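You operate a simulated robot arm through the tools that you are given. There is no shell and no other tool.

The job below is to be done with a simulated robot arm. You get a single attempt, and the scene is never put back.

## Task
Put the grey lunch box from the upper board of the mug shelf on the lower board of the mug shelf. Put the blue rag on the lower board of the mug shelf away on the top of the wall bench. Put the sponge on the lower board of the mug shelf. Put one of the steel blocks from the top of the wooden table on the lower board of the mug shelf. Take the wooden form with the smallest size on its label and leave it on the shelf under the sorting table. Take the green pad and put it on the disc on the top of the wooden bench. Put the mug on the top of the work bench away on the upper board of the mug shelf. The order is free. Set down upright: mug.
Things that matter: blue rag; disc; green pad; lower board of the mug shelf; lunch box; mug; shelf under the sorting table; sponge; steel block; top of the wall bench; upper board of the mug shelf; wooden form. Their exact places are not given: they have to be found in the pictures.

It is judged by the outcome, as a careful person would: the job done as asked, and still so three seconds after it is handed in. It fails if anything else is knocked over, pushed out of place, dropped, spilled or broken.

## Robot
A 6-joint arm with a fingered hand on a trunk, on a base that moves. Base frame: it is fixed to the floor where the robot stands at the start and does not move with it; the origin is under the middle of the robot, x ahead of it, y to its left, z up. Readings come in mm, rad, newtons and seconds.
With the tool pointing down near the work surface it reaches from about 100 to 580 mm from the robot's upright axis, wherever it stands. Its first joint turns from -2.897 to 2.897 rad. Places, roughly: blue rag (7x9x4 cm) [900, 2100, 900]; disc [4000, -1250, 750]; green pad (8x6x3 cm) [4200, -1500, 800]; lower board of the mug shelf [800, 2100, 900]; lunch box [500, 2000, 1250]; mug (12x8x10 cm) [2400, -3700, 900]; shelf under the sorting table [1300, -200, 200]; sponge (10x7x4 cm) [3500, 2000, 900]; steel block (5x3x3 cm) [3400, 900, 900]; top of the wall bench (22x26 cm) [1460, -6740, 880]; upper board of the mug shelf (21x106 cm) [820, 2160, 1240]; wooden form [4000, -750, 750]. Payload 5 kg.
The TCP is the grasp point between the finger pads, 43 mm short of the fingertips. In the tool frame z runs along the fingers and y along their closing line. The gripper opens to 144 mm; its body begins 50 mm behind the TCP. The gripper is a hand of 5 fingers: y runs from the thumb to the fingers, the wrist lies at [-21, -133, -233] in the tool frame, and closing takes about 1.5 s.
Orientation is that of the tool frame in the base frame, as a unit quaternion [x, y, z, w]. With the fingers straight down and the wrist toward the robot, the tool's x, y and z point along [0, 1, 0], [1, 0, 0] and [0, 0, -1] of the base frame.

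## Interface
- The arm moves only by the tool send_rows. Its argument "series" is a list that holds one entry, the list of rows, each a list of 7 numbers: the shift along the tool's x, y, z in mm, then the turn, a rotation vector about the tool's x, y, z in degrees, then the opening, from 0 (shut) to 1 (fully open). In form: [[[x, y, z, ax, ay, az, jaw], ...]]. A call has 1 to 20 rows; each row is the pose to reach, as a shift and turn from the pose commanded when the call began, along the tool's axes at that moment. Each row takes 0.2 s and may step no farther than 50 mm and 0.15 rad from the row before; otherwise, or with a gripper value out of range, the whole call is refused. Where a pose cannot be reached the arm comes as near as it can. A force on the tool above 40 N (or 10 N above the force at the start of the call, whichever is more), or a blocked arm, ends the call early, and 0.2 s more pass. Each finger travels about 72 mm/s and halts on what it meets, pressing with about 33 N; the grip force reading is that of the motor and also rises with nothing between the fingers. The clock runs only during rows and for 0.2 s after the last one: add rows that repeat a pose to give the fingers time. The reply holds the time, the measured pose of the TCP, the force on the tool along the base axes, the opening and the grip force, in the units named above and with some noise, with the torque about the TCP (base axes, N m) and any sound that the robot's microphone picked up.
- Cameras (640 x 400 px; columns grow to the right, rows downward): "scene" is now at [24, 149.7, 1437.6]; the picture's right is [-0.22, -0.98, 0.00], its down [-0.41, 0.09, -0.91] and it looks along [0.89, -0.20, -0.42] (base axes); focal length 252 px, centre (320, 200). "wrist" rides on the gripper at [86, -109, -168] in the tool frame; the picture's right is [-0.80, 0.28, -0.53], its down [-0.54, -0.73, 0.42] and it looks along [-0.27, 0.63, 0.73] (tool axes); focal length 275 px, centre (320, 200).
- capture(camera): a new picture of that camera. It takes no simulated time.
- slide_trunk(by): slides the trunk up (or, below 0, down) by that many mm; the arm and the scene camera ride with it, the base frame stays. It gives what a move gives, with no picture.
- steer(legs): drives the robot by 1 to 6 legs, each [ahead, left, turn to the left] in mm, mm and rad, along the robot's own axes; the way and the turn of a leg run together, so that a leg with both is an arc; at most 1500 mm and 3.142 rad a leg. The arm and the cameras ride along, it lands a little off, and it stops where it bumps. It gives what a move gives.
- set_grasp(shape): the hand has 5 fingers and takes this shape, open, in about a second: jaw (thumb against the fingers, like two jaws); tri (thumb and two fingers); tip (a fingertip pinch); poke (one finger out to press); point (the index stretched); flat (the hand flat); cup (the hand cupped); fist (a fist). The gripper value then closes the fingers along that shape, each until it touches; the sizes above hold for jaw. It gives what a move gives, with no picture.
- turn_head(pan, tilt): turns the head with the scene camera to pan (to the left, within 2.705 rad either way) and tilt (down, from -0.506 to 1.204), counted from straight ahead of the robot. It gives what a move gives.
- pixel_to_xyz(camera, pixels): for up to 12 pixels [column, row] of the newest picture of that camera ("zoom" is the newest enlarged one), the place [x, y, z] in the base frame of the surface seen there, good to about 3 mm, but the place of the scene camera against the robot may be out by one fixed shift of up to 25 mm in any direction. It takes no simulated time.
- enlarge(camera, box): a new picture of the part [left, top, right, bottom] of that camera's present view, enlarged. It takes no simulated time.
- hand_in(): hands the job in; it is judged then, once.

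Leave the gripper open and the arm clear of the work at the hand-in unless told otherwise.

The tools are called after "Emit:" as a command line: name --argument value ..., lists and objects as JSON in quotes. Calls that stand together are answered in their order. send_rows: Moves the arm, as the interface text tells. Its arguments: {"type":"object","properties":{"series":{"type":"array","items":{"type":"array","items":{"type":"array","items":{"type":"number"}}}}},"required":["series"]} The other tools are called the same way: slide_trunk (by) moves the trunk up or down; set_grasp (shape) gives the hand a shape; steer (legs) drives the base; turn_head (pan, tilt) turns the head that bears the scene camera; capture (camera) takes a picture; pixel_to_xyz (camera, pixels) gives the place of the surface under pixels of a picture; enlarge (camera, box) takes an enlarged picture of a part of a camera's view; hand_in () hands the job in.

At the start:

```text
clock: 0.0
ee_pos: [538.1, 14.2, 1202.8]
tool_rot: [0.707, 0.707, 0.0, -0.001]
contact_force: [0.2, 0.2, 0.2]
wrist_torque: [0.01, 0.01, -0.02]
finger_gap: 143.7
gripper_force: 0.1
shape: jaw
trunk travel left (down, up): [-325.0, 265.0]
robot x, y, heading: [0.5, -2.2, 0.003]
head pan, tilt (commanded): [-0.218, 0.435]
```

scene: 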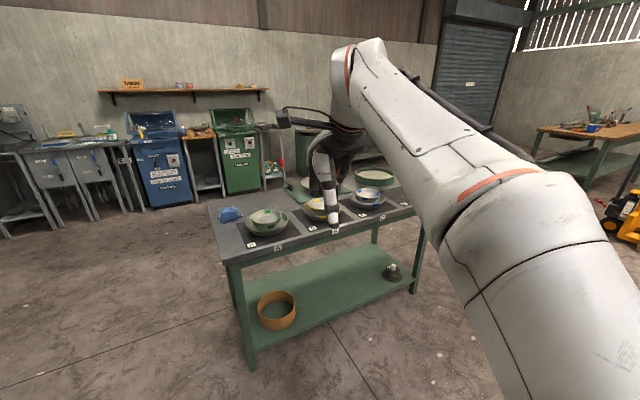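
wrist: 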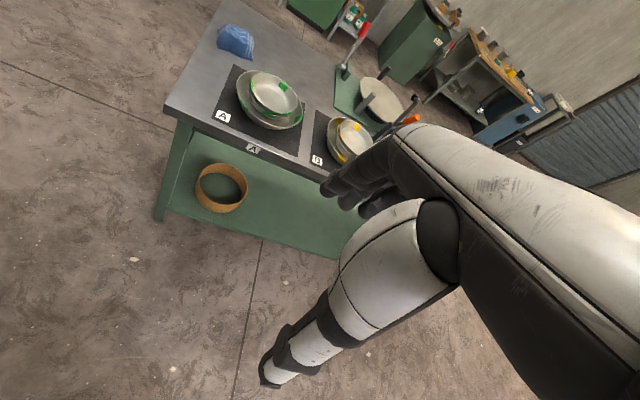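

I'll start by looking around: the sorting table with bowls is ahead. I turn the head to the left to find the mug shelf.

Emit:
turn_head --pan 1.2 --tilt 0.2

```text
clock: 1.6
ee_pos: [538.1, 13.8, 1202.5]
tool_rot: [0.707, 0.707, 0.001, 0.0]
contact_force: [0.0, -0.3, -0.2]
wrist_torque: [-0.01, 0.01, 0.0]
finger_gap: 143.6
gripper_force: 0.1
shape: jaw
trunk travel left (down, up): [-325.0, 265.0]
robot x, y, heading: [1.5, -0.2, -0.001]
head pan, tilt (commanded): [1.201, 0.201]
```

Now I take the scene picture toward the mug shelf.

Emit:
capture --camera "scene"

```text
taken
```

scene: 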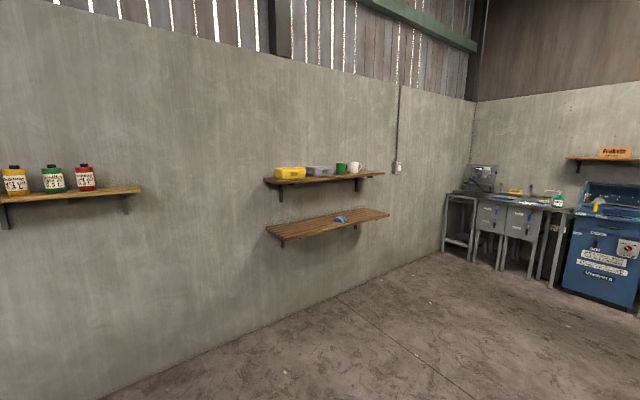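

I see the mug shelf: upper board with a yellow box, grey box, and two mugs; lower board with the blue rag (340,219). I enlarge it.

Emit:
enlarge --camera "scene" --box '[250, 150, 410, 250]'

Emit:
pixel_to_xyz --camera "scene" --pixels '[[340, 219], [318, 171], [290, 174], [341, 168], [356, 167], [270, 232], [385, 213], [290, 228], [360, 216], [300, 180], [268, 182], [380, 174]]'

```text
4.00 times, centred on (330, 200) of scene
```

zoom: 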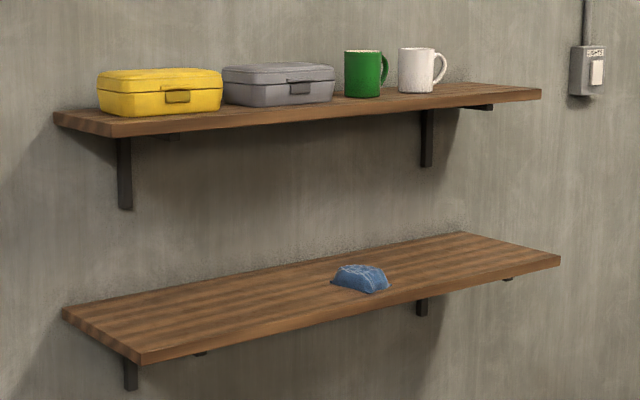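

```text
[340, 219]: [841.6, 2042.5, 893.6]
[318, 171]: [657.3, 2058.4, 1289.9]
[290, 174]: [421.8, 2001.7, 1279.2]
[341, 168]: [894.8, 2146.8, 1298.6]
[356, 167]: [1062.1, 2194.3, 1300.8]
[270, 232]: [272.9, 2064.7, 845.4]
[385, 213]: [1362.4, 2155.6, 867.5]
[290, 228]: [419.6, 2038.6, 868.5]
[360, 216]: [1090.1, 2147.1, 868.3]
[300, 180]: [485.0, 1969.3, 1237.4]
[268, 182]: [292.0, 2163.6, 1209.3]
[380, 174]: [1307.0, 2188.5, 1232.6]
```

Next I turn the head to see the other areas of the room (left-forward).

Emit:
turn_head --pan 0.5 --tilt 0.3

Emit:
capture --camera "scene"

Emit:
enlarge --camera "scene" --box '[200, 100, 520, 300]'

```text
clock: 2.6
ee_pos: [538.4, 13.9, 1203.0]
tool_rot: [0.708, 0.707, 0.0, 0.0]
contact_force: [-0.7, -0.2, 0.0]
wrist_torque: [-0.01, 0.01, 0.01]
finger_gap: 143.9
gripper_force: 0.2
shape: jaw
trunk travel left (down, up): [-325.0, 265.0]
robot x, y, heading: [2.3, 0.0, 0.001]
head pan, tilt (commanded): [0.499, 0.3]
```

```text
taken
```

scene: 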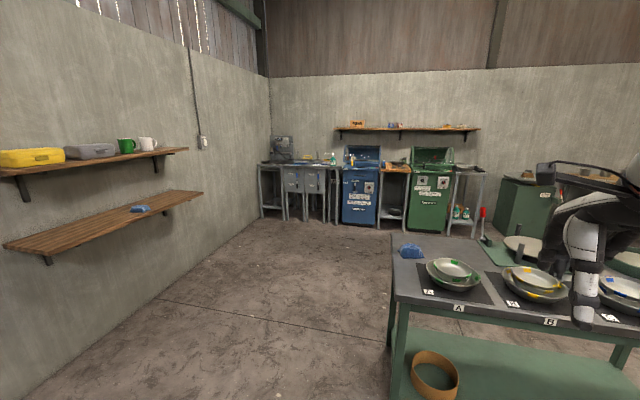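

```text
2.00 times, centred on (360, 200) of scene
```

zoom: 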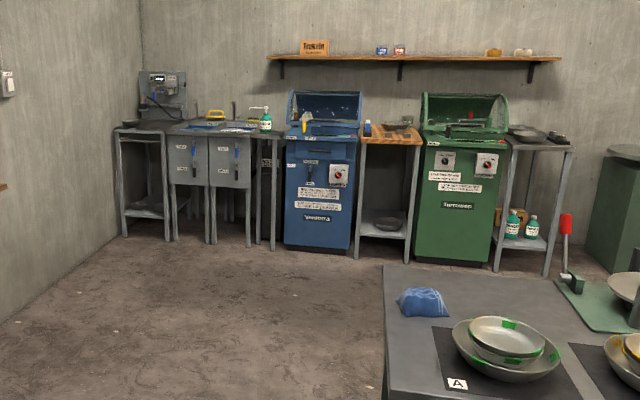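

I enlarge more strongly on the tables at the far wall, to find the sponge and the steel blocks.

Emit:
enlarge --camera "scene" --box '[256, 130, 352, 190]'

Emit:
enlarge --camera "scene" --box '[336, 140, 496, 240]'

Emit:
pixel_to_xyz --camera "scene" --pixels '[[280, 162], [305, 156], [315, 164], [333, 158], [360, 155], [395, 167], [402, 163], [430, 160], [470, 167], [296, 200], [345, 220], [410, 225]]'

```text
6.67 times, centred on (304, 160) of scene
```

zoom: 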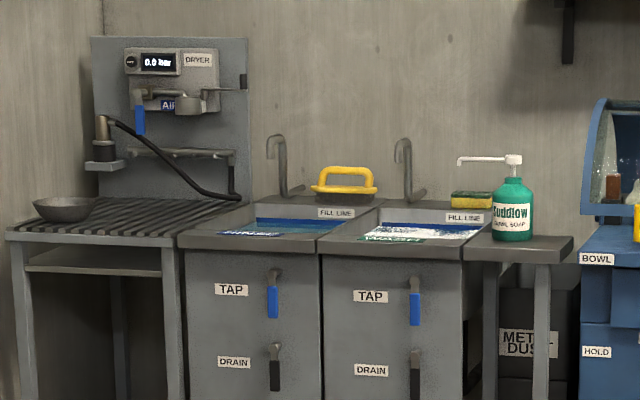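

```text
4.00 times, centred on (416, 190) of scene
```

zoom: 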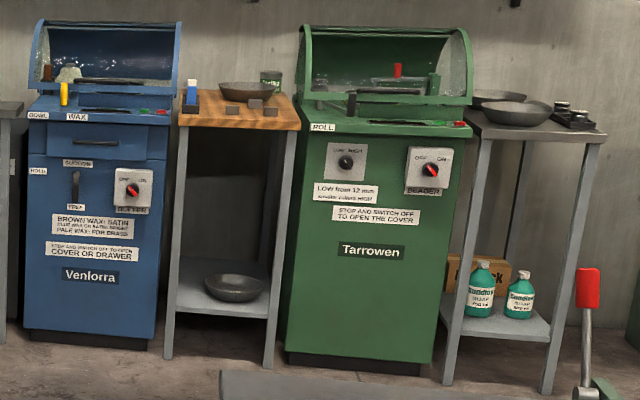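

```text
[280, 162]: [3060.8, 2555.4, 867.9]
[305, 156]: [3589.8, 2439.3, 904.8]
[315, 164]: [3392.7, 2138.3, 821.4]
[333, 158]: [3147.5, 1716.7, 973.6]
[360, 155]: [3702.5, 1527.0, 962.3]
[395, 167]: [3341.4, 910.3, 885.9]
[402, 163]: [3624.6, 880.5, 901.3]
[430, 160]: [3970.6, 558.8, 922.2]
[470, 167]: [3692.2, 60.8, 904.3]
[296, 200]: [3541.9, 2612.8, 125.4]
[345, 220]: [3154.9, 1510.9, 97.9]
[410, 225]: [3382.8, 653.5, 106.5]
```

Sponge (yellow/green) is behind the wash tank near the soap pump; three steel blocks lie on the wooden-topped table between blue and green machines. Next I look right.

Emit:
turn_head --pan -0.6 --tilt 0.3

Emit:
capture --camera "scene"

Emit:
turn_head --pan -1.5 --tilt 0.3

Emit:
capture --camera "scene"

Emit:
turn_head --pan -2.5 --tilt 0.3

Emit:
capture --camera "scene"

Emit:
turn_head --pan 2.5 --tilt 0.3

Emit:
capture --camera "scene"

```text
clock: 4.0
ee_pos: [537.3, 14.6, 1202.6]
tool_rot: [0.708, 0.707, 0.0, 0.001]
contact_force: [-0.1, -0.2, 0.3]
wrist_torque: [0.0, -0.01, 0.01]
finger_gap: 143.7
gripper_force: 0.1
shape: jaw
trunk travel left (down, up): [-325.0, 265.0]
robot x, y, heading: [-4.2, 0.2, 0.0]
head pan, tilt (commanded): [-0.6, 0.3]
```

```text
taken
```

scene: 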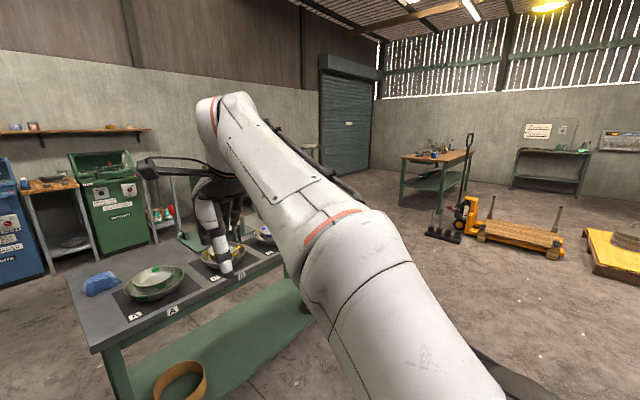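

```text
clock: 5.2
ee_pos: [538.2, 13.9, 1203.1]
tool_rot: [0.707, 0.707, 0.0, 0.0]
contact_force: [0.0, -1.0, 0.3]
wrist_torque: [0.01, 0.02, 0.01]
finger_gap: 143.6
gripper_force: 0.1
shape: jaw
trunk travel left (down, up): [-325.0, 265.0]
robot x, y, heading: [-1.9, 0.1, -0.001]
head pan, tilt (commanded): [-1.499, 0.3]
```

```text
taken
```

scene: 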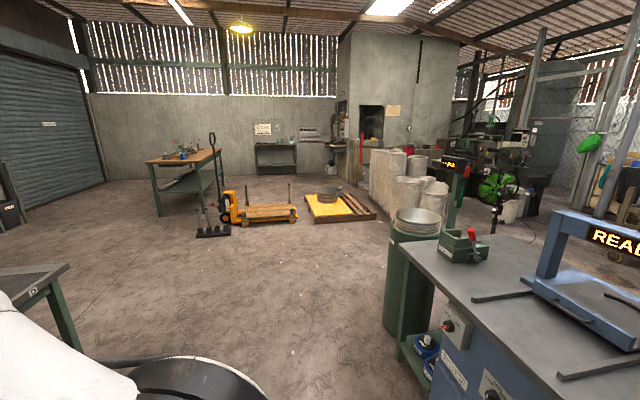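

```text
clock: 6.4
ee_pos: [536.6, 14.7, 1202.8]
tool_rot: [0.707, 0.707, -0.001, 0.0]
contact_force: [-0.4, 0.9, -0.5]
wrist_torque: [0.02, 0.03, 0.0]
finger_gap: 143.9
gripper_force: 0.1
shape: jaw
trunk travel left (down, up): [-325.0, 265.0]
robot x, y, heading: [-0.5, -3.7, 0.004]
head pan, tilt (commanded): [-2.499, 0.3]
```

```text
taken
```

scene: 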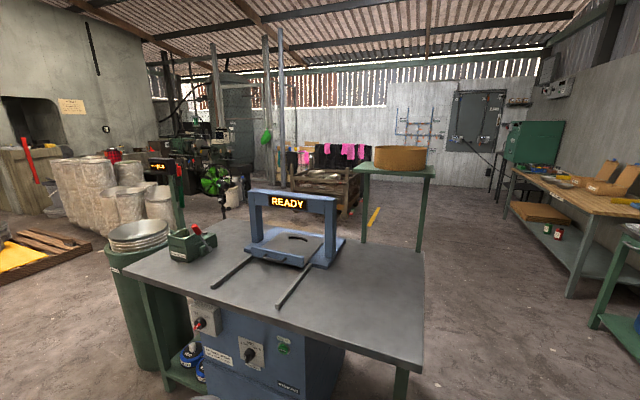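

```text
clock: 10.3
ee_pos: [539.0, 13.7, 1204.4]
tool_rot: [0.707, 0.707, 0.0, 0.001]
contact_force: [0.0, 0.3, -0.2]
wrist_torque: [0.02, 0.01, -0.03]
finger_gap: 143.5
gripper_force: 0.0
shape: jaw
trunk travel left (down, up): [-325.0, 265.0]
robot x, y, heading: [-1.2, 1.8, 0.002]
head pan, tilt (commanded): [2.499, 0.3]
```

```text
taken
```

scene: 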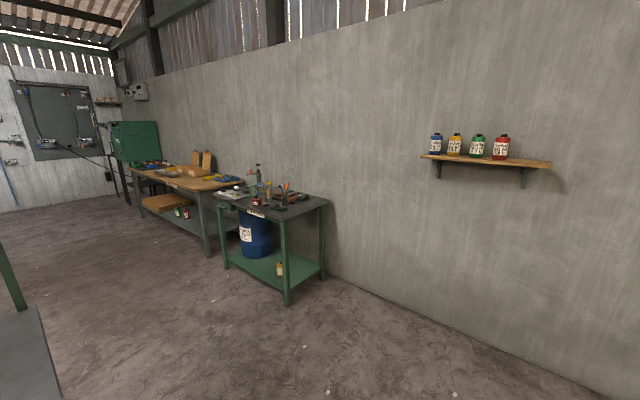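

I've got the room overview. I look down and ahead-left to measure the sorting table and the floor space between me and the mug shelf.

Emit:
turn_head --pan 0.3 --tilt 0.75

Emit:
capture --camera "scene"

```text
clock: 12.4
ee_pos: [538.1, 12.9, 1202.4]
tool_rot: [0.707, 0.707, 0.0, -0.001]
contact_force: [0.1, 0.0, -0.3]
wrist_torque: [-0.01, 0.02, 0.0]
finger_gap: 143.6
gripper_force: 0.1
shape: jaw
trunk travel left (down, up): [-325.0, 265.0]
robot x, y, heading: [-0.5, -0.1, -0.001]
head pan, tilt (commanded): [0.3, 0.75]
```

```text
taken
```

scene: 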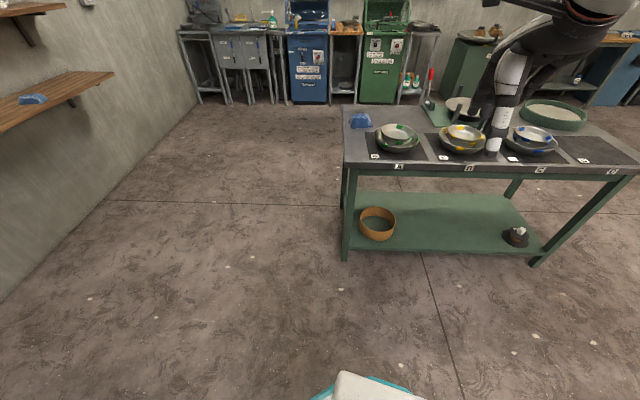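

I query points on the sorting table: corners and lower shelf, floor, and the robot's own base edge.

Emit:
pixel_to_xyz --camera "scene" --pixels '[[346, 165], [345, 108], [630, 172], [600, 125], [345, 255], [535, 262], [430, 205], [470, 235], [360, 380], [300, 330], [110, 200], [345, 205]]'

Emit:
enlarge --camera "scene" --box '[340, 180, 560, 280]'

Emit:
enlarge --camera "scene" --box '[440, 0, 640, 120]'

```text
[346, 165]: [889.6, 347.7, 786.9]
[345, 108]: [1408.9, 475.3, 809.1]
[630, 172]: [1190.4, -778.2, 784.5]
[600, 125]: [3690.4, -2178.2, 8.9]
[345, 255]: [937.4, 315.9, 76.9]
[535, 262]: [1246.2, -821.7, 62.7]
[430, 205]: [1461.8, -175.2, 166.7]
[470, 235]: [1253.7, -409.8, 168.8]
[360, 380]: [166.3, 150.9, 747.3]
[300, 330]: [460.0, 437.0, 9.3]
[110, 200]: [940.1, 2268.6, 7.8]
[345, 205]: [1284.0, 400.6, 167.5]
```

```text
2.91 times, centred on (450, 230) of scene
```

zoom: 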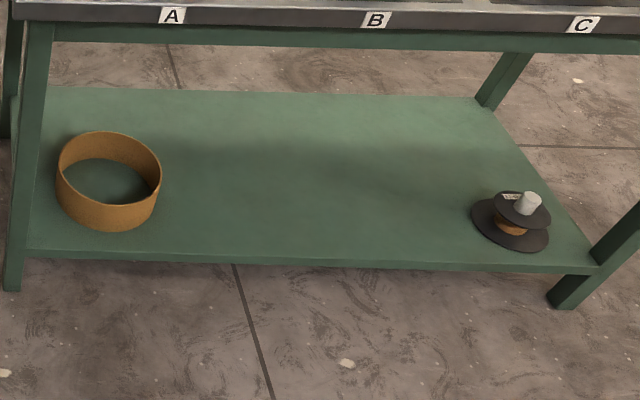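

```text
3.20 times, centred on (540, 60) of scene
```

zoom: 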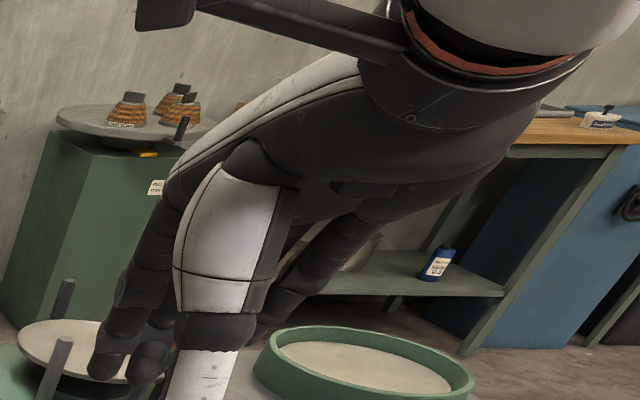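

The sorting table's front edge runs from about (890, 348) to (1190, -778), lower shelf at z≈167 with a ring and a spool on it. Now I turn left to face the mug shelf and drive toward it, stopping short.

Emit:
steer --legs '[[0, 0, 1.571], [1150, -580, 0]]'

Emit:
turn_head --pan 0.1 --tilt 0.35

Emit:
capture --camera "scene"

Emit:
capture --camera "wrist"

```text
clock: 22.7
ee_pos: [600.3, 1678.9, 1203.6]
tool_rot: [0.011, 1.0, 0.0, -0.001]
contact_force: [0.0, -0.5, 0.1]
wrist_torque: [0.0, -0.06, 0.0]
finger_gap: 143.7
gripper_force: 0.0
shape: jaw
trunk travel left (down, up): [-325.0, 265.0]
robot x, y, heading: [603.0, 1141.3, 1.546]
head pan, tilt (commanded): [0.3, 0.75]
```

```text
clock: 23.6
ee_pos: [600.9, 1678.7, 1203.3]
tool_rot: [0.01, 1.0, 0.0, 0.0]
contact_force: [0.2, 0.5, 0.3]
wrist_torque: [0.0, 0.02, -0.03]
finger_gap: 143.8
gripper_force: 0.1
shape: jaw
trunk travel left (down, up): [-325.0, 265.0]
robot x, y, heading: [600.1, 1140.4, 1.552]
head pan, tilt (commanded): [0.099, 0.351]
```

```text
taken
```

scene: 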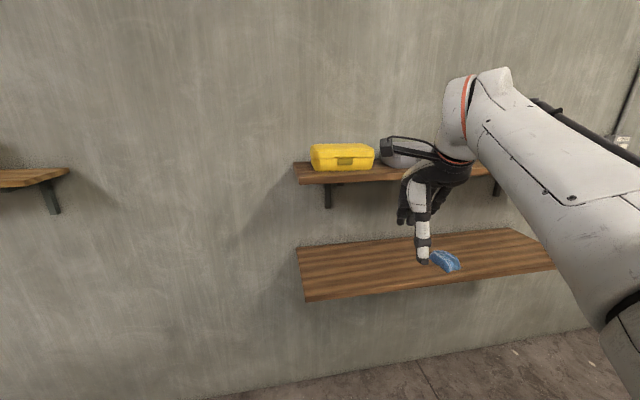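

```text
taken
```

wrist: 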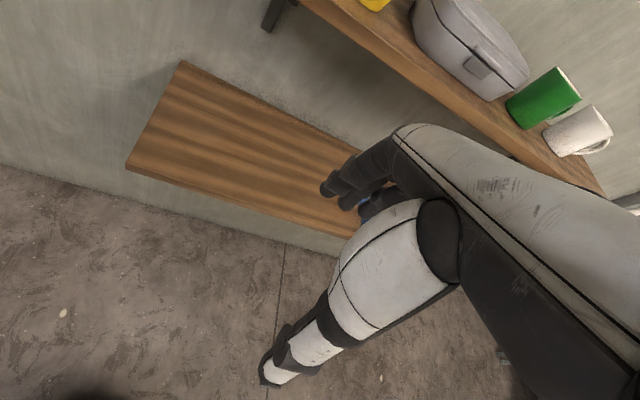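

The wrist camera sees the grey box, both mugs and the boards. I query wrist pixels on the grey box, boards, and mugs.

Emit:
pixel_to_xyz --camera "wrist" --pixels '[[480, 45], [430, 30], [520, 65], [488, 95], [412, 40], [478, 68], [460, 112], [330, 232], [130, 168], [185, 65], [360, 20], [590, 180]]'

Emit:
enlarge --camera "wrist" --box '[320, 0, 640, 200]'

```text
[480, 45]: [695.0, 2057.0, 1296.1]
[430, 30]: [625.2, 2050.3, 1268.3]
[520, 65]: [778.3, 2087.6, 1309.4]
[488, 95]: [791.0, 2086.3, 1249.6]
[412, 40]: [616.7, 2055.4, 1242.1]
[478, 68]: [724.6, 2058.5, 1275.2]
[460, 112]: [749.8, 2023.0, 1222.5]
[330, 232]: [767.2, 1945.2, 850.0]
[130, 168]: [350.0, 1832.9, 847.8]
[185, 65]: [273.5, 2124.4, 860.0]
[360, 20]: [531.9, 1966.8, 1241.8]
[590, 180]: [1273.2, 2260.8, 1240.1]
```

```text
2.00 times, centred on (480, 100) of wrist
```

zoom: 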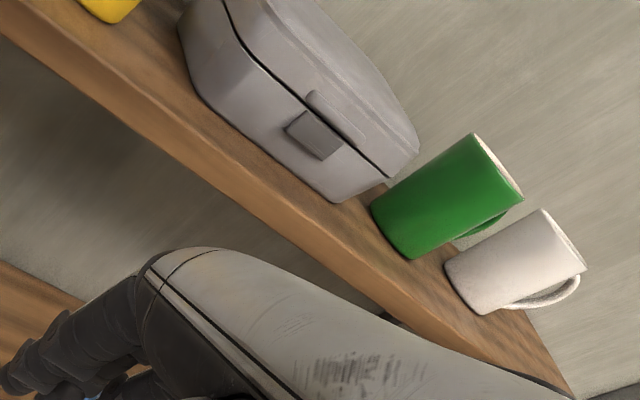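

The shelf is rotated ~15° in the base frame (front edge direction (0.966, 0.259)). Grey box spans about x 617–791 at the front. I turn the robot to face the wall squarely, shift right in front of the box, and raise the trunk to look down on it.

Emit:
steer --legs '[[0, 0, 0.28], [0, -330, 0]]'

Emit:
slide_trunk --by 250

Emit:
capture --camera "wrist"

Emit:
capture --camera "scene"

```text
clock: 26.7
ee_pos: [777.7, 1744.5, 1202.8]
tool_rot: [-0.129, 0.992, -0.001, 0.0]
contact_force: [0.4, -0.1, -0.9]
wrist_torque: [0.0, 0.01, -0.02]
finger_gap: 143.6
gripper_force: 0.0
shape: jaw
trunk travel left (down, up): [-325.0, 265.0]
robot x, y, heading: [927.5, 1224.1, 1.827]
head pan, tilt (commanded): [0.099, 0.351]
```

```text
clock: 29.3
ee_pos: [777.9, 1743.3, 1452.4]
tool_rot: [-0.129, 0.992, 0.0, 0.001]
contact_force: [-0.5, -0.2, -0.4]
wrist_torque: [0.0, -0.01, 0.0]
finger_gap: 143.7
gripper_force: 0.0
shape: jaw
trunk travel left (down, up): [-575.0, 15.0]
robot x, y, heading: [930.5, 1228.0, 1.827]
head pan, tilt (commanded): [0.099, 0.351]
```

```text
taken
```

wrist: 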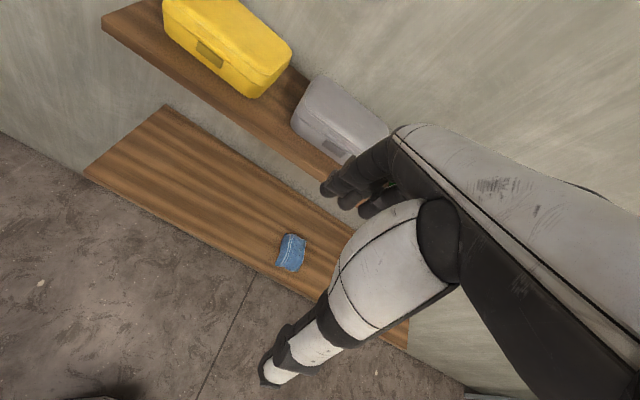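

```text
taken
```

scene: 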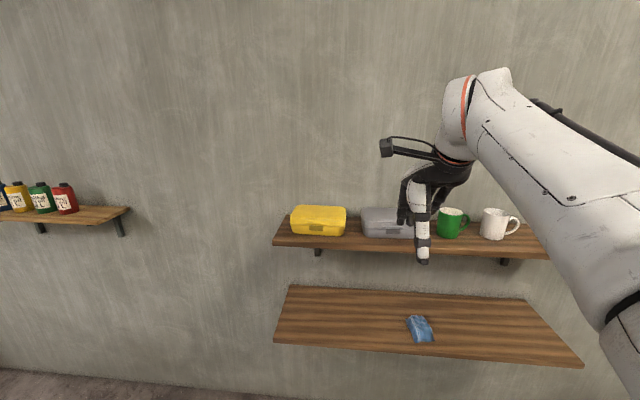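

I enlarge the scene view of the grey box and mugs, and the wrist view of the grey box.

Emit:
enlarge --camera "scene" --box '[260, 190, 420, 290]'

Emit:
enlarge --camera "wrist" --box '[240, 50, 400, 150]'

Emit:
pixel_to_xyz --camera "wrist" --pixels '[[322, 80], [296, 122], [386, 125], [345, 100], [312, 100], [346, 162], [290, 130], [291, 235], [302, 241], [285, 262], [88, 178], [166, 107]]'

Emit:
pixel_to_xyz --camera "scene" --pixels '[[365, 209], [390, 210], [365, 222], [364, 236], [345, 235], [413, 318], [425, 318], [420, 338], [275, 338], [290, 287], [582, 360], [525, 300]]'

```text
4.00 times, centred on (340, 240) of scene
```

zoom: 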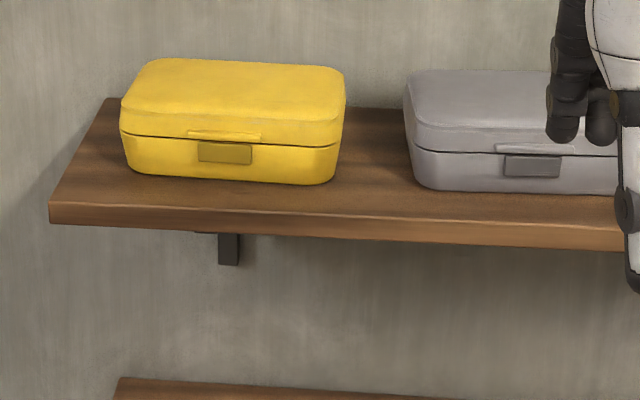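

```text
4.00 times, centred on (320, 100) of wrist
```

zoom: 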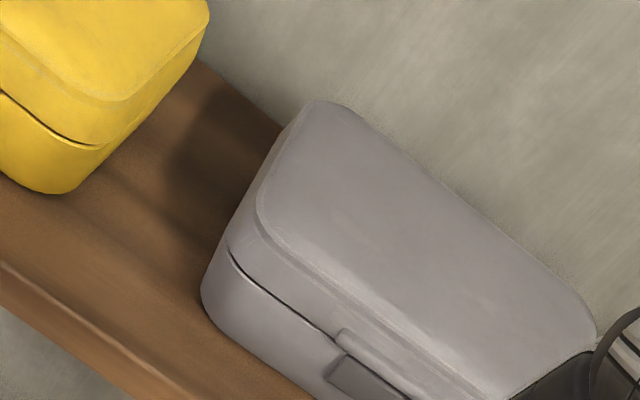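

```text
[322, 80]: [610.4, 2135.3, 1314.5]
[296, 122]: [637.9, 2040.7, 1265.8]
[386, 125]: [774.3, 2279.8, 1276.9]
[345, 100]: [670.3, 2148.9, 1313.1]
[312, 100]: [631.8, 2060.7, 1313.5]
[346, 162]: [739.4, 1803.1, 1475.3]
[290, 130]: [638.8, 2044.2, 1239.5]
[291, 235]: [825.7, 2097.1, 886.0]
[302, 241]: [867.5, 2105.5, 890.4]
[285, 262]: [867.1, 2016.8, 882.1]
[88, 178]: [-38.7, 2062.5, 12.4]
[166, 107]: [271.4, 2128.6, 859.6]
```

```text
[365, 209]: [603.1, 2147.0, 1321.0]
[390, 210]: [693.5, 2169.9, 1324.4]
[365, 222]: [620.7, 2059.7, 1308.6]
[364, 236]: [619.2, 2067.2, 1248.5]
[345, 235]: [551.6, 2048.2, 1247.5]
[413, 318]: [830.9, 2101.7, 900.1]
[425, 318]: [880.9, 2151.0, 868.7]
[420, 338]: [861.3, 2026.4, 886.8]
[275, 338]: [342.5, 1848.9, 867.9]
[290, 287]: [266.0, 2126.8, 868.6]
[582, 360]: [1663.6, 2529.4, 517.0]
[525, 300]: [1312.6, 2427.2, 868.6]
```

From wrist readings the box top is z≈1314, upper board 1240, lower board 860 (scene camera reads about 8 mm high). The box spans about 105 mm in depth with ~60 mm free behind it. I drive ahead with the hand high above the box (fingertips z≈1409) and look again.

Emit:
steer --legs '[[300, -20, 0]]'

Emit:
capture --camera "wrist"

Emit:
capture --camera "scene"

```text
clock: 31.4
ee_pos: [713.6, 2041.3, 1453.1]
tool_rot: [-0.134, 0.991, -0.001, 0.0]
contact_force: [-0.5, 0.9, 1.0]
wrist_torque: [-0.04, 0.04, -0.02]
finger_gap: 143.5
gripper_force: 0.0
shape: jaw
trunk travel left (down, up): [-575.0, 15.0]
robot x, y, heading: [865.9, 1530.9, 1.84]
head pan, tilt (commanded): [0.099, 0.351]
```

```text
taken
```

wrist: 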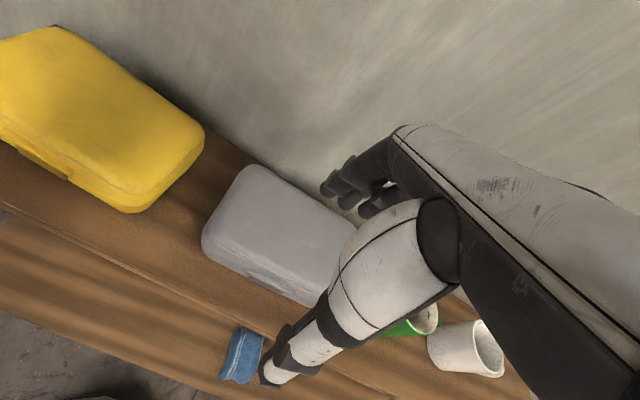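

```text
taken
```

scene: 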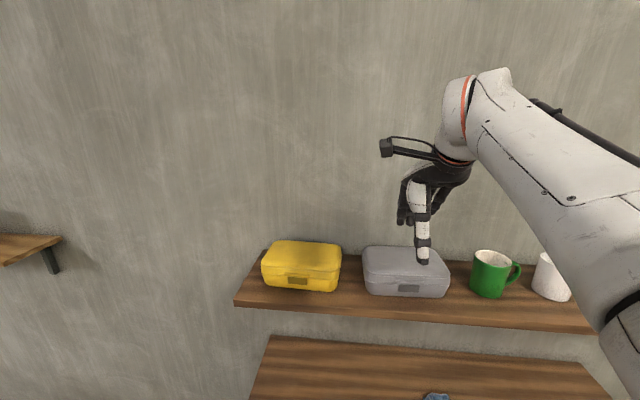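

Now I measure the box outline precisely: wrist pixels on its top edges and bottom, and scene pixels on its four top corners.

Emit:
enlarge --camera "wrist" --box '[180, 140, 380, 320]'

Emit:
pixel_to_xyz --camera "wrist" --pixels '[[250, 170], [300, 195], [350, 220], [215, 225], [250, 255], [300, 280], [206, 245], [320, 300], [270, 220], [260, 175], [300, 160], [190, 190]]'

Emit:
pixel_to_xyz --camera "scene" --pixels '[[368, 250], [400, 249], [440, 265], [370, 272], [400, 275], [445, 277], [370, 290], [445, 296], [350, 280], [400, 300], [463, 285], [490, 260]]'

```text
2.22 times, centred on (280, 230) of wrist
```

zoom: 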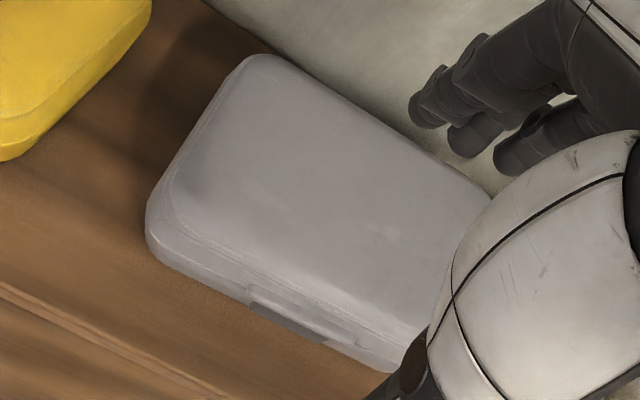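

```text
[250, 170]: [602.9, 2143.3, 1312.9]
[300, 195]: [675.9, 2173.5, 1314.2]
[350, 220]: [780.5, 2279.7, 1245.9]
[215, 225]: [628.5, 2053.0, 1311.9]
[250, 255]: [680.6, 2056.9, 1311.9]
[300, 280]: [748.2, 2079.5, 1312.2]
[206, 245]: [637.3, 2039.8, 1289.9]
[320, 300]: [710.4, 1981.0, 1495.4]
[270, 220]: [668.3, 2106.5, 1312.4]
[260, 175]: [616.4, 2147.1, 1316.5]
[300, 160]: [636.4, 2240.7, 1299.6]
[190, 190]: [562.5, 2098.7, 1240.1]
```

```text
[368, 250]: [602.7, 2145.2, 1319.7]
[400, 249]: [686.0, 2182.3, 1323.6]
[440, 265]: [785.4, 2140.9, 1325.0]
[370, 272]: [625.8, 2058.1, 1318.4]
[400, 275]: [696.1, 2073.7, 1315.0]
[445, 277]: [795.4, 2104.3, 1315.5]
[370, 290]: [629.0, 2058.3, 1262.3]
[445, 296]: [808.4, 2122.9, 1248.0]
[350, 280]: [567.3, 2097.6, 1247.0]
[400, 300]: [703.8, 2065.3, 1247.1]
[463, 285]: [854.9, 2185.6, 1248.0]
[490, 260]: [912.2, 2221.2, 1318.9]
```

The box spans v≈1804–1925 (depth ~120) and u≈1130–1325; the opening of 144 just fits. I drive 60 mm further and check the pose.

Emit:
steer --legs '[[65, -12, -0.01]]'

Emit:
capture --camera "scene"

Emit:
capture --camera "wrist"

```text
clock: 32.4
ee_pos: [714.2, 2110.6, 1451.2]
tool_rot: [-0.128, 0.992, -0.001, 0.0]
contact_force: [0.1, 1.1, -0.4]
wrist_torque: [-0.08, 0.03, 0.01]
finger_gap: 143.7
gripper_force: 0.1
shape: jaw
trunk travel left (down, up): [-575.0, 15.0]
robot x, y, heading: [864.6, 1594.3, 1.828]
head pan, tilt (commanded): [0.099, 0.351]
```

```text
taken
```

scene: 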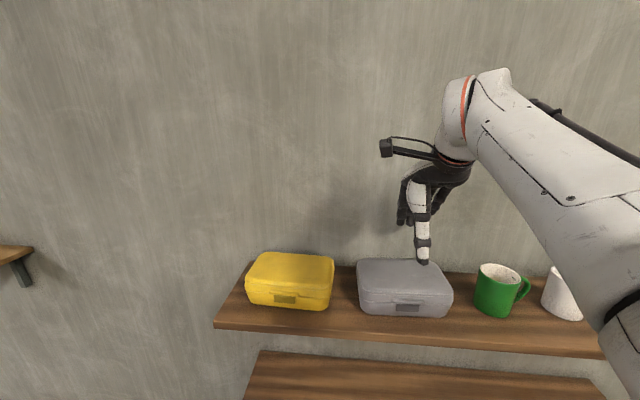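

```text
taken
```

wrist: 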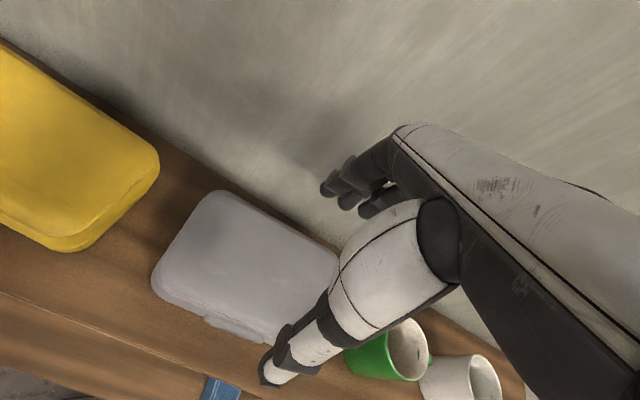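

I re-measure the box edges from this nearer wrist view: back edge around (222,193)–(335,255), front edge around (155,270)–(260,335).

Emit:
pixel_to_xyz --camera "wrist" --pixels '[[222, 194], [230, 200], [280, 221], [310, 238], [330, 250], [175, 250], [200, 285], [250, 312], [158, 288], [200, 312], [240, 335], [330, 240]]'

Emit:
enlarge --camera "wrist" --box '[140, 170, 380, 370]'

```text
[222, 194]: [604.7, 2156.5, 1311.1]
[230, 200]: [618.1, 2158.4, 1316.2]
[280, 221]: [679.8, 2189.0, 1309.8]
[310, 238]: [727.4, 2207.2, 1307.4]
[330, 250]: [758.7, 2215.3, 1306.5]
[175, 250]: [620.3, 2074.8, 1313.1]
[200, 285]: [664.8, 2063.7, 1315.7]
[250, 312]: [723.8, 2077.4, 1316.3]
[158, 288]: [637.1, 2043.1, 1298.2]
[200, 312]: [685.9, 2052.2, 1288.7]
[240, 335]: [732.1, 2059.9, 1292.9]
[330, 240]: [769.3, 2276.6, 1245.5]
```

```text
2.00 times, centred on (260, 270) of wrist
```

zoom: 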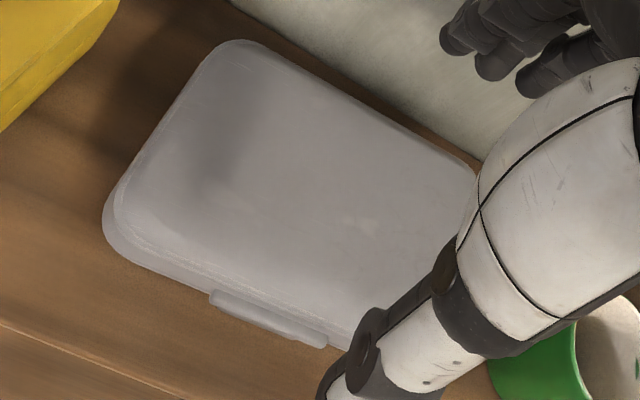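

I check the depth of the box more carefully with a dense line of pixels crossing the back and front edges in the enlarged scene view.

Emit:
enlarge --camera "scene" --box '[345, 240, 465, 330]'

```text
4.44 times, centred on (405, 285) of scene
```

zoom: 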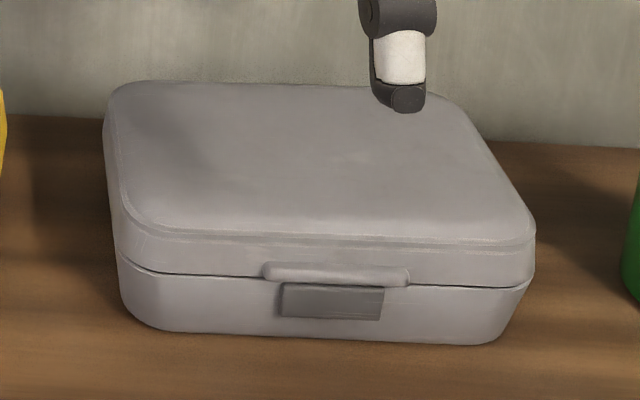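

Emit:
pixel_to_xyz --camera "zoom" --pixels '[[250, 86], [250, 90], [250, 95], [250, 230], [250, 238], [230, 260], [230, 285], [230, 325], [450, 105], [110, 200], [530, 260], [250, 80]]'

Emit:
pixel_to_xyz --camera "zoom" --pixels '[[130, 280], [480, 310], [130, 250], [500, 270], [115, 220], [533, 230], [520, 290], [108, 120], [330, 300], [330, 275], [330, 340], [40, 120]]'

```text
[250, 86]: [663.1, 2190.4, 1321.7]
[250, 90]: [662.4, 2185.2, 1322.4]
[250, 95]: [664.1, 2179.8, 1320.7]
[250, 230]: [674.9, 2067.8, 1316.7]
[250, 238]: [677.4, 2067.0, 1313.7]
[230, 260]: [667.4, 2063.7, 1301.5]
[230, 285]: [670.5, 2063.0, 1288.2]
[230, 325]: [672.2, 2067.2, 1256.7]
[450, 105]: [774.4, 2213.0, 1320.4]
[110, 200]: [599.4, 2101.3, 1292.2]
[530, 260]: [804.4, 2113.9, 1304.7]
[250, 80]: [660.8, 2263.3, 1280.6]
```

```text
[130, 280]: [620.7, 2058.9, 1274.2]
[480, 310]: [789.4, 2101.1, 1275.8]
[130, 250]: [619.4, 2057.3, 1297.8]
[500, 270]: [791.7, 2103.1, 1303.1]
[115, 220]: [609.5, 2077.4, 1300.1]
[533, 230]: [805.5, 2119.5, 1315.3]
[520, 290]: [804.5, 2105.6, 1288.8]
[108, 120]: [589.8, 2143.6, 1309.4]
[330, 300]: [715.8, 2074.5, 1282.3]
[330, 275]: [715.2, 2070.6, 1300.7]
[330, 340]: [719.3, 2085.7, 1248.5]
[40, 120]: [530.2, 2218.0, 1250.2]
```

The box body is ~125 mm deep, plus a lid ridge at the latch (u≈1195–1265). I'll grip left of the latch at u≈1172, v≈1869. First I shift the hand sideways and forward at the present height.

Emit:
send_rows --series '[[[20, 5, 0, 0, 0, 0, 1], [42, 10, 0, 0, 0, 0, 1], [64, 15, 0, 0, 0, 0, 1], [64, 15, 0, 0, 0, 0, 1]]]'

Emit:
capture --camera "scene"

Emit:
capture --camera "wrist"

```text
clock: 33.4
ee_pos: [648.2, 2105.0, 1452.5]
tool_rot: [-0.128, 0.992, 0.0, 0.0]
contact_force: [0.3, 0.9, 0.2]
wrist_torque: [-0.02, 0.02, 0.01]
finger_gap: 144.0
gripper_force: 0.0
shape: jaw
trunk travel left (down, up): [-575.0, 15.0]
robot x, y, heading: [863.6, 1592.3, 1.83]
head pan, tilt (commanded): [0.099, 0.351]
```

```text
taken
```

scene: 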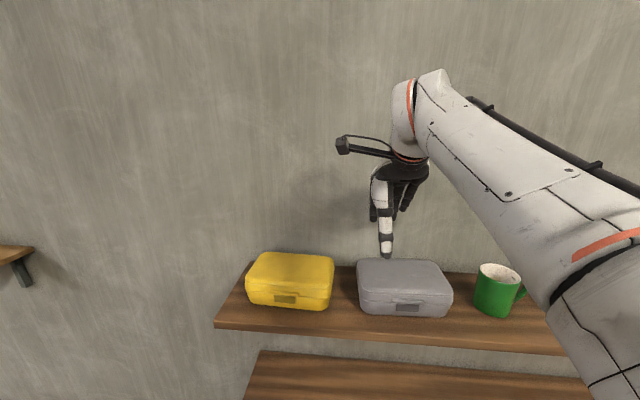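

```text
taken
```

wrist: 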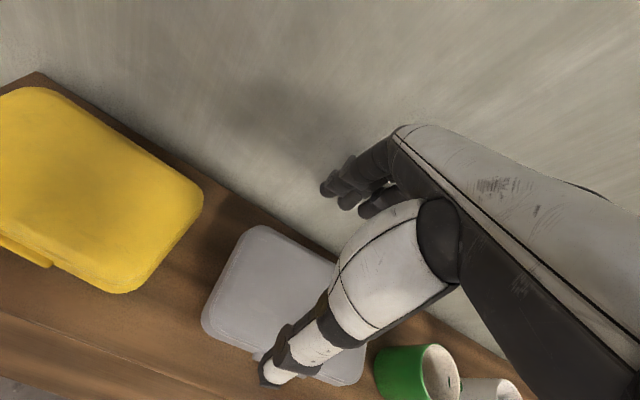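

Hand is above the box left of the latch. I lower 85 mm with the arm so the fingertips are just above the box top (z≈1324), then look.

Emit:
send_rows --series '[[[0, 0, 30, 0, 0, 0, 1], [0, 1, 60, 0, 0, 0, 1], [0, 3, 85, 0, 0, 0, 1], [0, 3, 85, 0, 0, 0, 1]]]'

Emit:
capture --camera "scene"

Emit:
capture --camera "wrist"

```text
clock: 34.4
ee_pos: [649.1, 2110.6, 1365.4]
tool_rot: [-0.127, 0.992, -0.002, 0.0]
contact_force: [-0.1, 0.3, -0.2]
wrist_torque: [0.01, 0.0, -0.03]
finger_gap: 143.7
gripper_force: 0.1
shape: jaw
trunk travel left (down, up): [-575.0, 15.0]
robot x, y, heading: [864.4, 1592.7, 1.83]
head pan, tilt (commanded): [0.099, 0.351]
```

```text
taken
```

scene: 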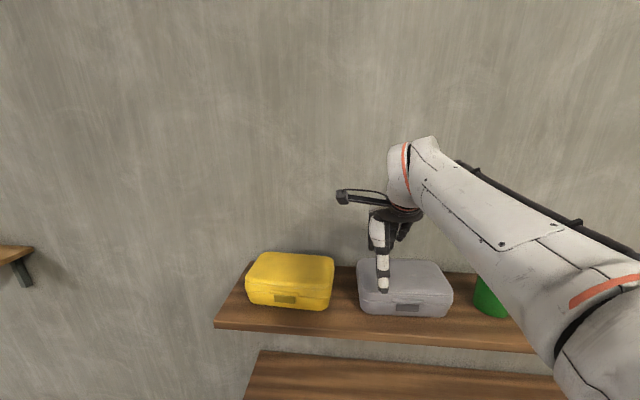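

```text
taken
```

wrist: 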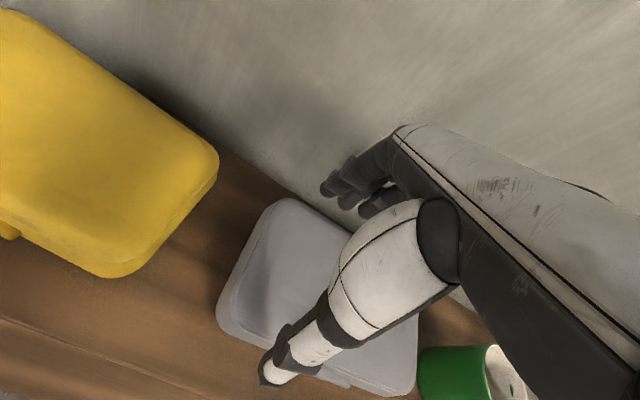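

I enlarge the wrist view to check thumb and finger clearance against box front and back edges.

Emit:
enlarge --camera "wrist" --box '[200, 180, 440, 400]'

Emit:
enlarge --camera "scene" --box '[340, 220, 460, 330]'

Emit:
pixel_to_xyz --camera "wrist" --pixels '[[287, 200], [300, 206], [320, 215], [340, 226], [218, 300], [222, 325], [240, 335], [256, 342], [320, 382], [360, 388], [310, 222], [330, 236]]'

```text
1.82 times, centred on (320, 290) of wrist
```

zoom: 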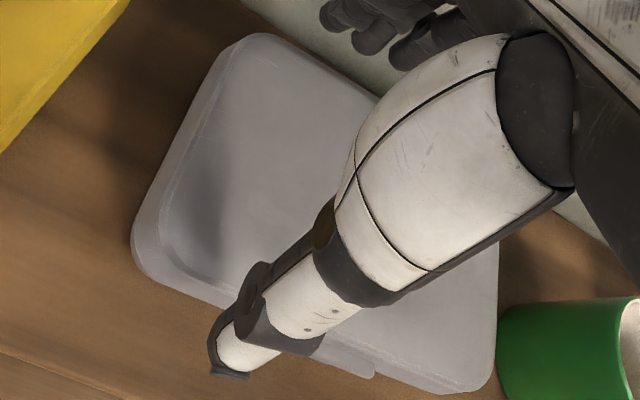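

```text
3.64 times, centred on (400, 275) of scene
```

zoom: 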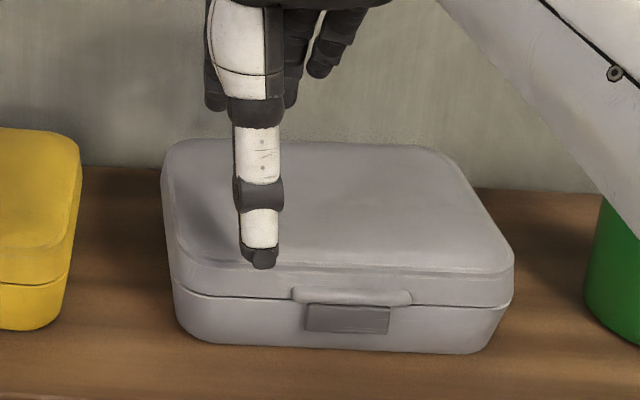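

```text
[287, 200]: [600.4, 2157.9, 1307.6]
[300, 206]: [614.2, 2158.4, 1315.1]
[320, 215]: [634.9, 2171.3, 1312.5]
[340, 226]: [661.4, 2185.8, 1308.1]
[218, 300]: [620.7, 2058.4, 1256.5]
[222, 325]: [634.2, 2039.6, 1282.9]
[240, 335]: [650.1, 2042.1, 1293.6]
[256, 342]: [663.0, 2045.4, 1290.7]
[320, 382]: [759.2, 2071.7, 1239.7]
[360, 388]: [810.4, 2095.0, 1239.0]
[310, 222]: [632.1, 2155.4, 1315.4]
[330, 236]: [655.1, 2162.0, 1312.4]
```

I query the thumb tip and fingertips in the zoomed scene view together with the box front edge, in the same camera frame.

Emit:
pixel_to_xyz --camera "zoom" --pixels '[[262, 262], [262, 256], [260, 235], [258, 195], [215, 105], [290, 100], [318, 70], [230, 285], [230, 262], [230, 150], [230, 144], [210, 90]]'

Emit:
pixel_to_xyz --camera "wrist" --pixels '[[266, 378], [270, 372], [262, 365], [290, 360], [325, 190], [328, 184], [345, 200], [366, 210], [335, 178], [350, 165], [300, 345], [275, 380]]'

```text
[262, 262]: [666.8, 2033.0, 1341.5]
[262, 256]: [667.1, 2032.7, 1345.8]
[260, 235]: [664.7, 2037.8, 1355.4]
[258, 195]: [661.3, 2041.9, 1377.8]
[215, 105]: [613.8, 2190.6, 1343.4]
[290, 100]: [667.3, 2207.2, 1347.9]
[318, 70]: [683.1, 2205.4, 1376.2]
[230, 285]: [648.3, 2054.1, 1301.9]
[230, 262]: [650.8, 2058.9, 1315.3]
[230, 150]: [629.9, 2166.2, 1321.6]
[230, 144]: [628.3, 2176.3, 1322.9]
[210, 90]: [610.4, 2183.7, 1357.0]
```

```text
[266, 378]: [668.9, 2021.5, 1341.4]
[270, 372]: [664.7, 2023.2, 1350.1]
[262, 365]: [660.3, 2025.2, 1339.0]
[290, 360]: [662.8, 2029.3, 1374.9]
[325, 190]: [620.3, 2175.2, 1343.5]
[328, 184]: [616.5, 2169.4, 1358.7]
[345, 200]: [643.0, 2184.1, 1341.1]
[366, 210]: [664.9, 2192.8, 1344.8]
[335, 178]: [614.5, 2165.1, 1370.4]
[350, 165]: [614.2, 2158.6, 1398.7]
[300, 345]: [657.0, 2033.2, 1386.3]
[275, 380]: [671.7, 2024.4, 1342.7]
```

Thumb inner face clears the box front by ~6 mm and the fingers the back by ~5 mm. I lower slowly another 82 mm to straddle the box, watching forces.

Emit:
send_rows --series '[[[0, 0.5, 12, 0, 0, 0, 1], [0, 0.5, 22, 0, 0, 0, 1], [0, 0.5, 30, 0, 0, 0, 1], [0, 0.5, 36, 0, 0, 0, 1], [0, 0.5, 42, 0, 0, 0, 1], [0, 0.5, 48, 0, 0, 0, 1], [0, 0.5, 56, 0, 0, 0, 1], [0, 0.5, 64, 0, 0, 0, 1], [0, 0.5, 73, 0, 0, 0, 1], [0, 0.5, 82, 0, 0, 0, 1], [0, 0.5, 82, 0, 0, 0, 1]]]'

Emit:
capture --camera "wrist"

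Emit:
enlarge --camera "scene" --box '[340, 220, 460, 330]'

```text
clock: 36.5
ee_pos: [647.8, 2113.4, 1300.8]
tool_rot: [-0.128, 0.992, 0.011, -0.003]
contact_force: [1.2, 1.0, 16.4]
wrist_torque: [0.19, 0.04, 0.0]
finger_gap: 143.8
gripper_force: 0.1
shape: jaw
trunk travel left (down, up): [-575.0, 15.0]
robot x, y, heading: [861.3, 1590.3, 1.83]
head pan, tilt (commanded): [0.099, 0.351]
stopped in row 10: the force on the tool passed its limit at 42 N (the readings are from after the stop); the commanded pose is now the measured one
```

```text
taken
```

wrist: 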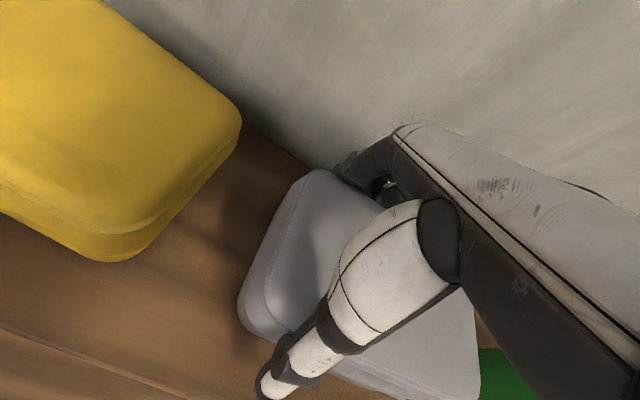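

```text
3.64 times, centred on (400, 275) of scene
```

zoom: 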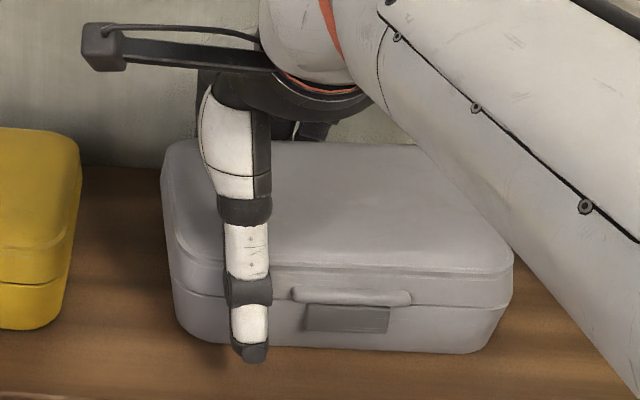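

The hand stopped at z=1300 with 42 N: the splayed finger roots rest on the box lid edges. The tips are already well below the lid. I back up 4 mm and close.

Emit:
send_rows --series '[[[0, 0, -4, 0, 0, 0, 1], [0, 0, -4, 0, 0, 0, 0.7], [0, 0, -4, 0, 0, 0, 0.4], [0, 0, -4, 0, 0, 0, 0], [0, 0, -4, 0, 0, 0, 0], [0, 0, -4, 0, 0, 0, 0], [0, 0, -4, 0, 0, 0, 0], [0, 0, -4, 0, 0, 0, 0], [0, 0, -4, 0, 0, 0, 0]]]'

Emit:
capture --camera "wrist"

Emit:
enlarge --camera "scene" --box '[340, 220, 460, 330]'

```text
clock: 38.5
ee_pos: [646.7, 2112.7, 1302.5]
tool_rot: [-0.129, 0.992, 0.008, -0.001]
contact_force: [1.1, -0.3, 5.7]
wrist_torque: [0.35, -0.1, 0.14]
finger_gap: 126.7
gripper_force: 33.5
shape: jaw
trunk travel left (down, up): [-575.0, 15.0]
robot x, y, heading: [868.9, 1591.1, 1.825]
head pan, tilt (commanded): [0.099, 0.351]
```

```text
taken
```

wrist: 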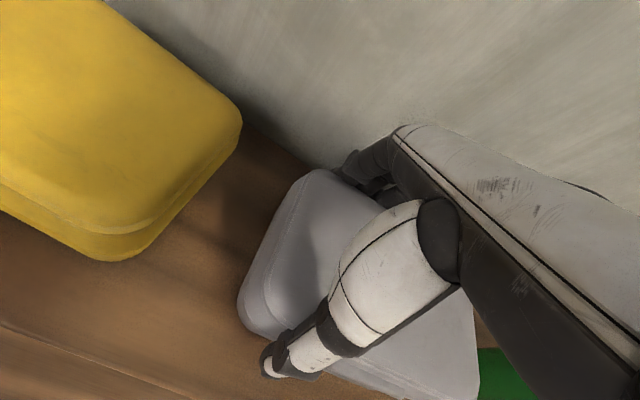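

```text
3.64 times, centred on (400, 275) of scene
```

zoom: 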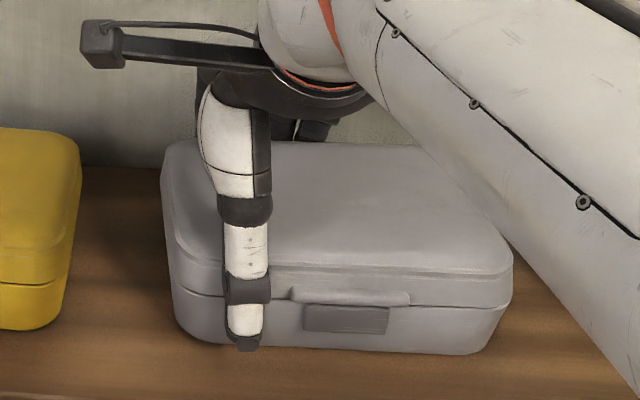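

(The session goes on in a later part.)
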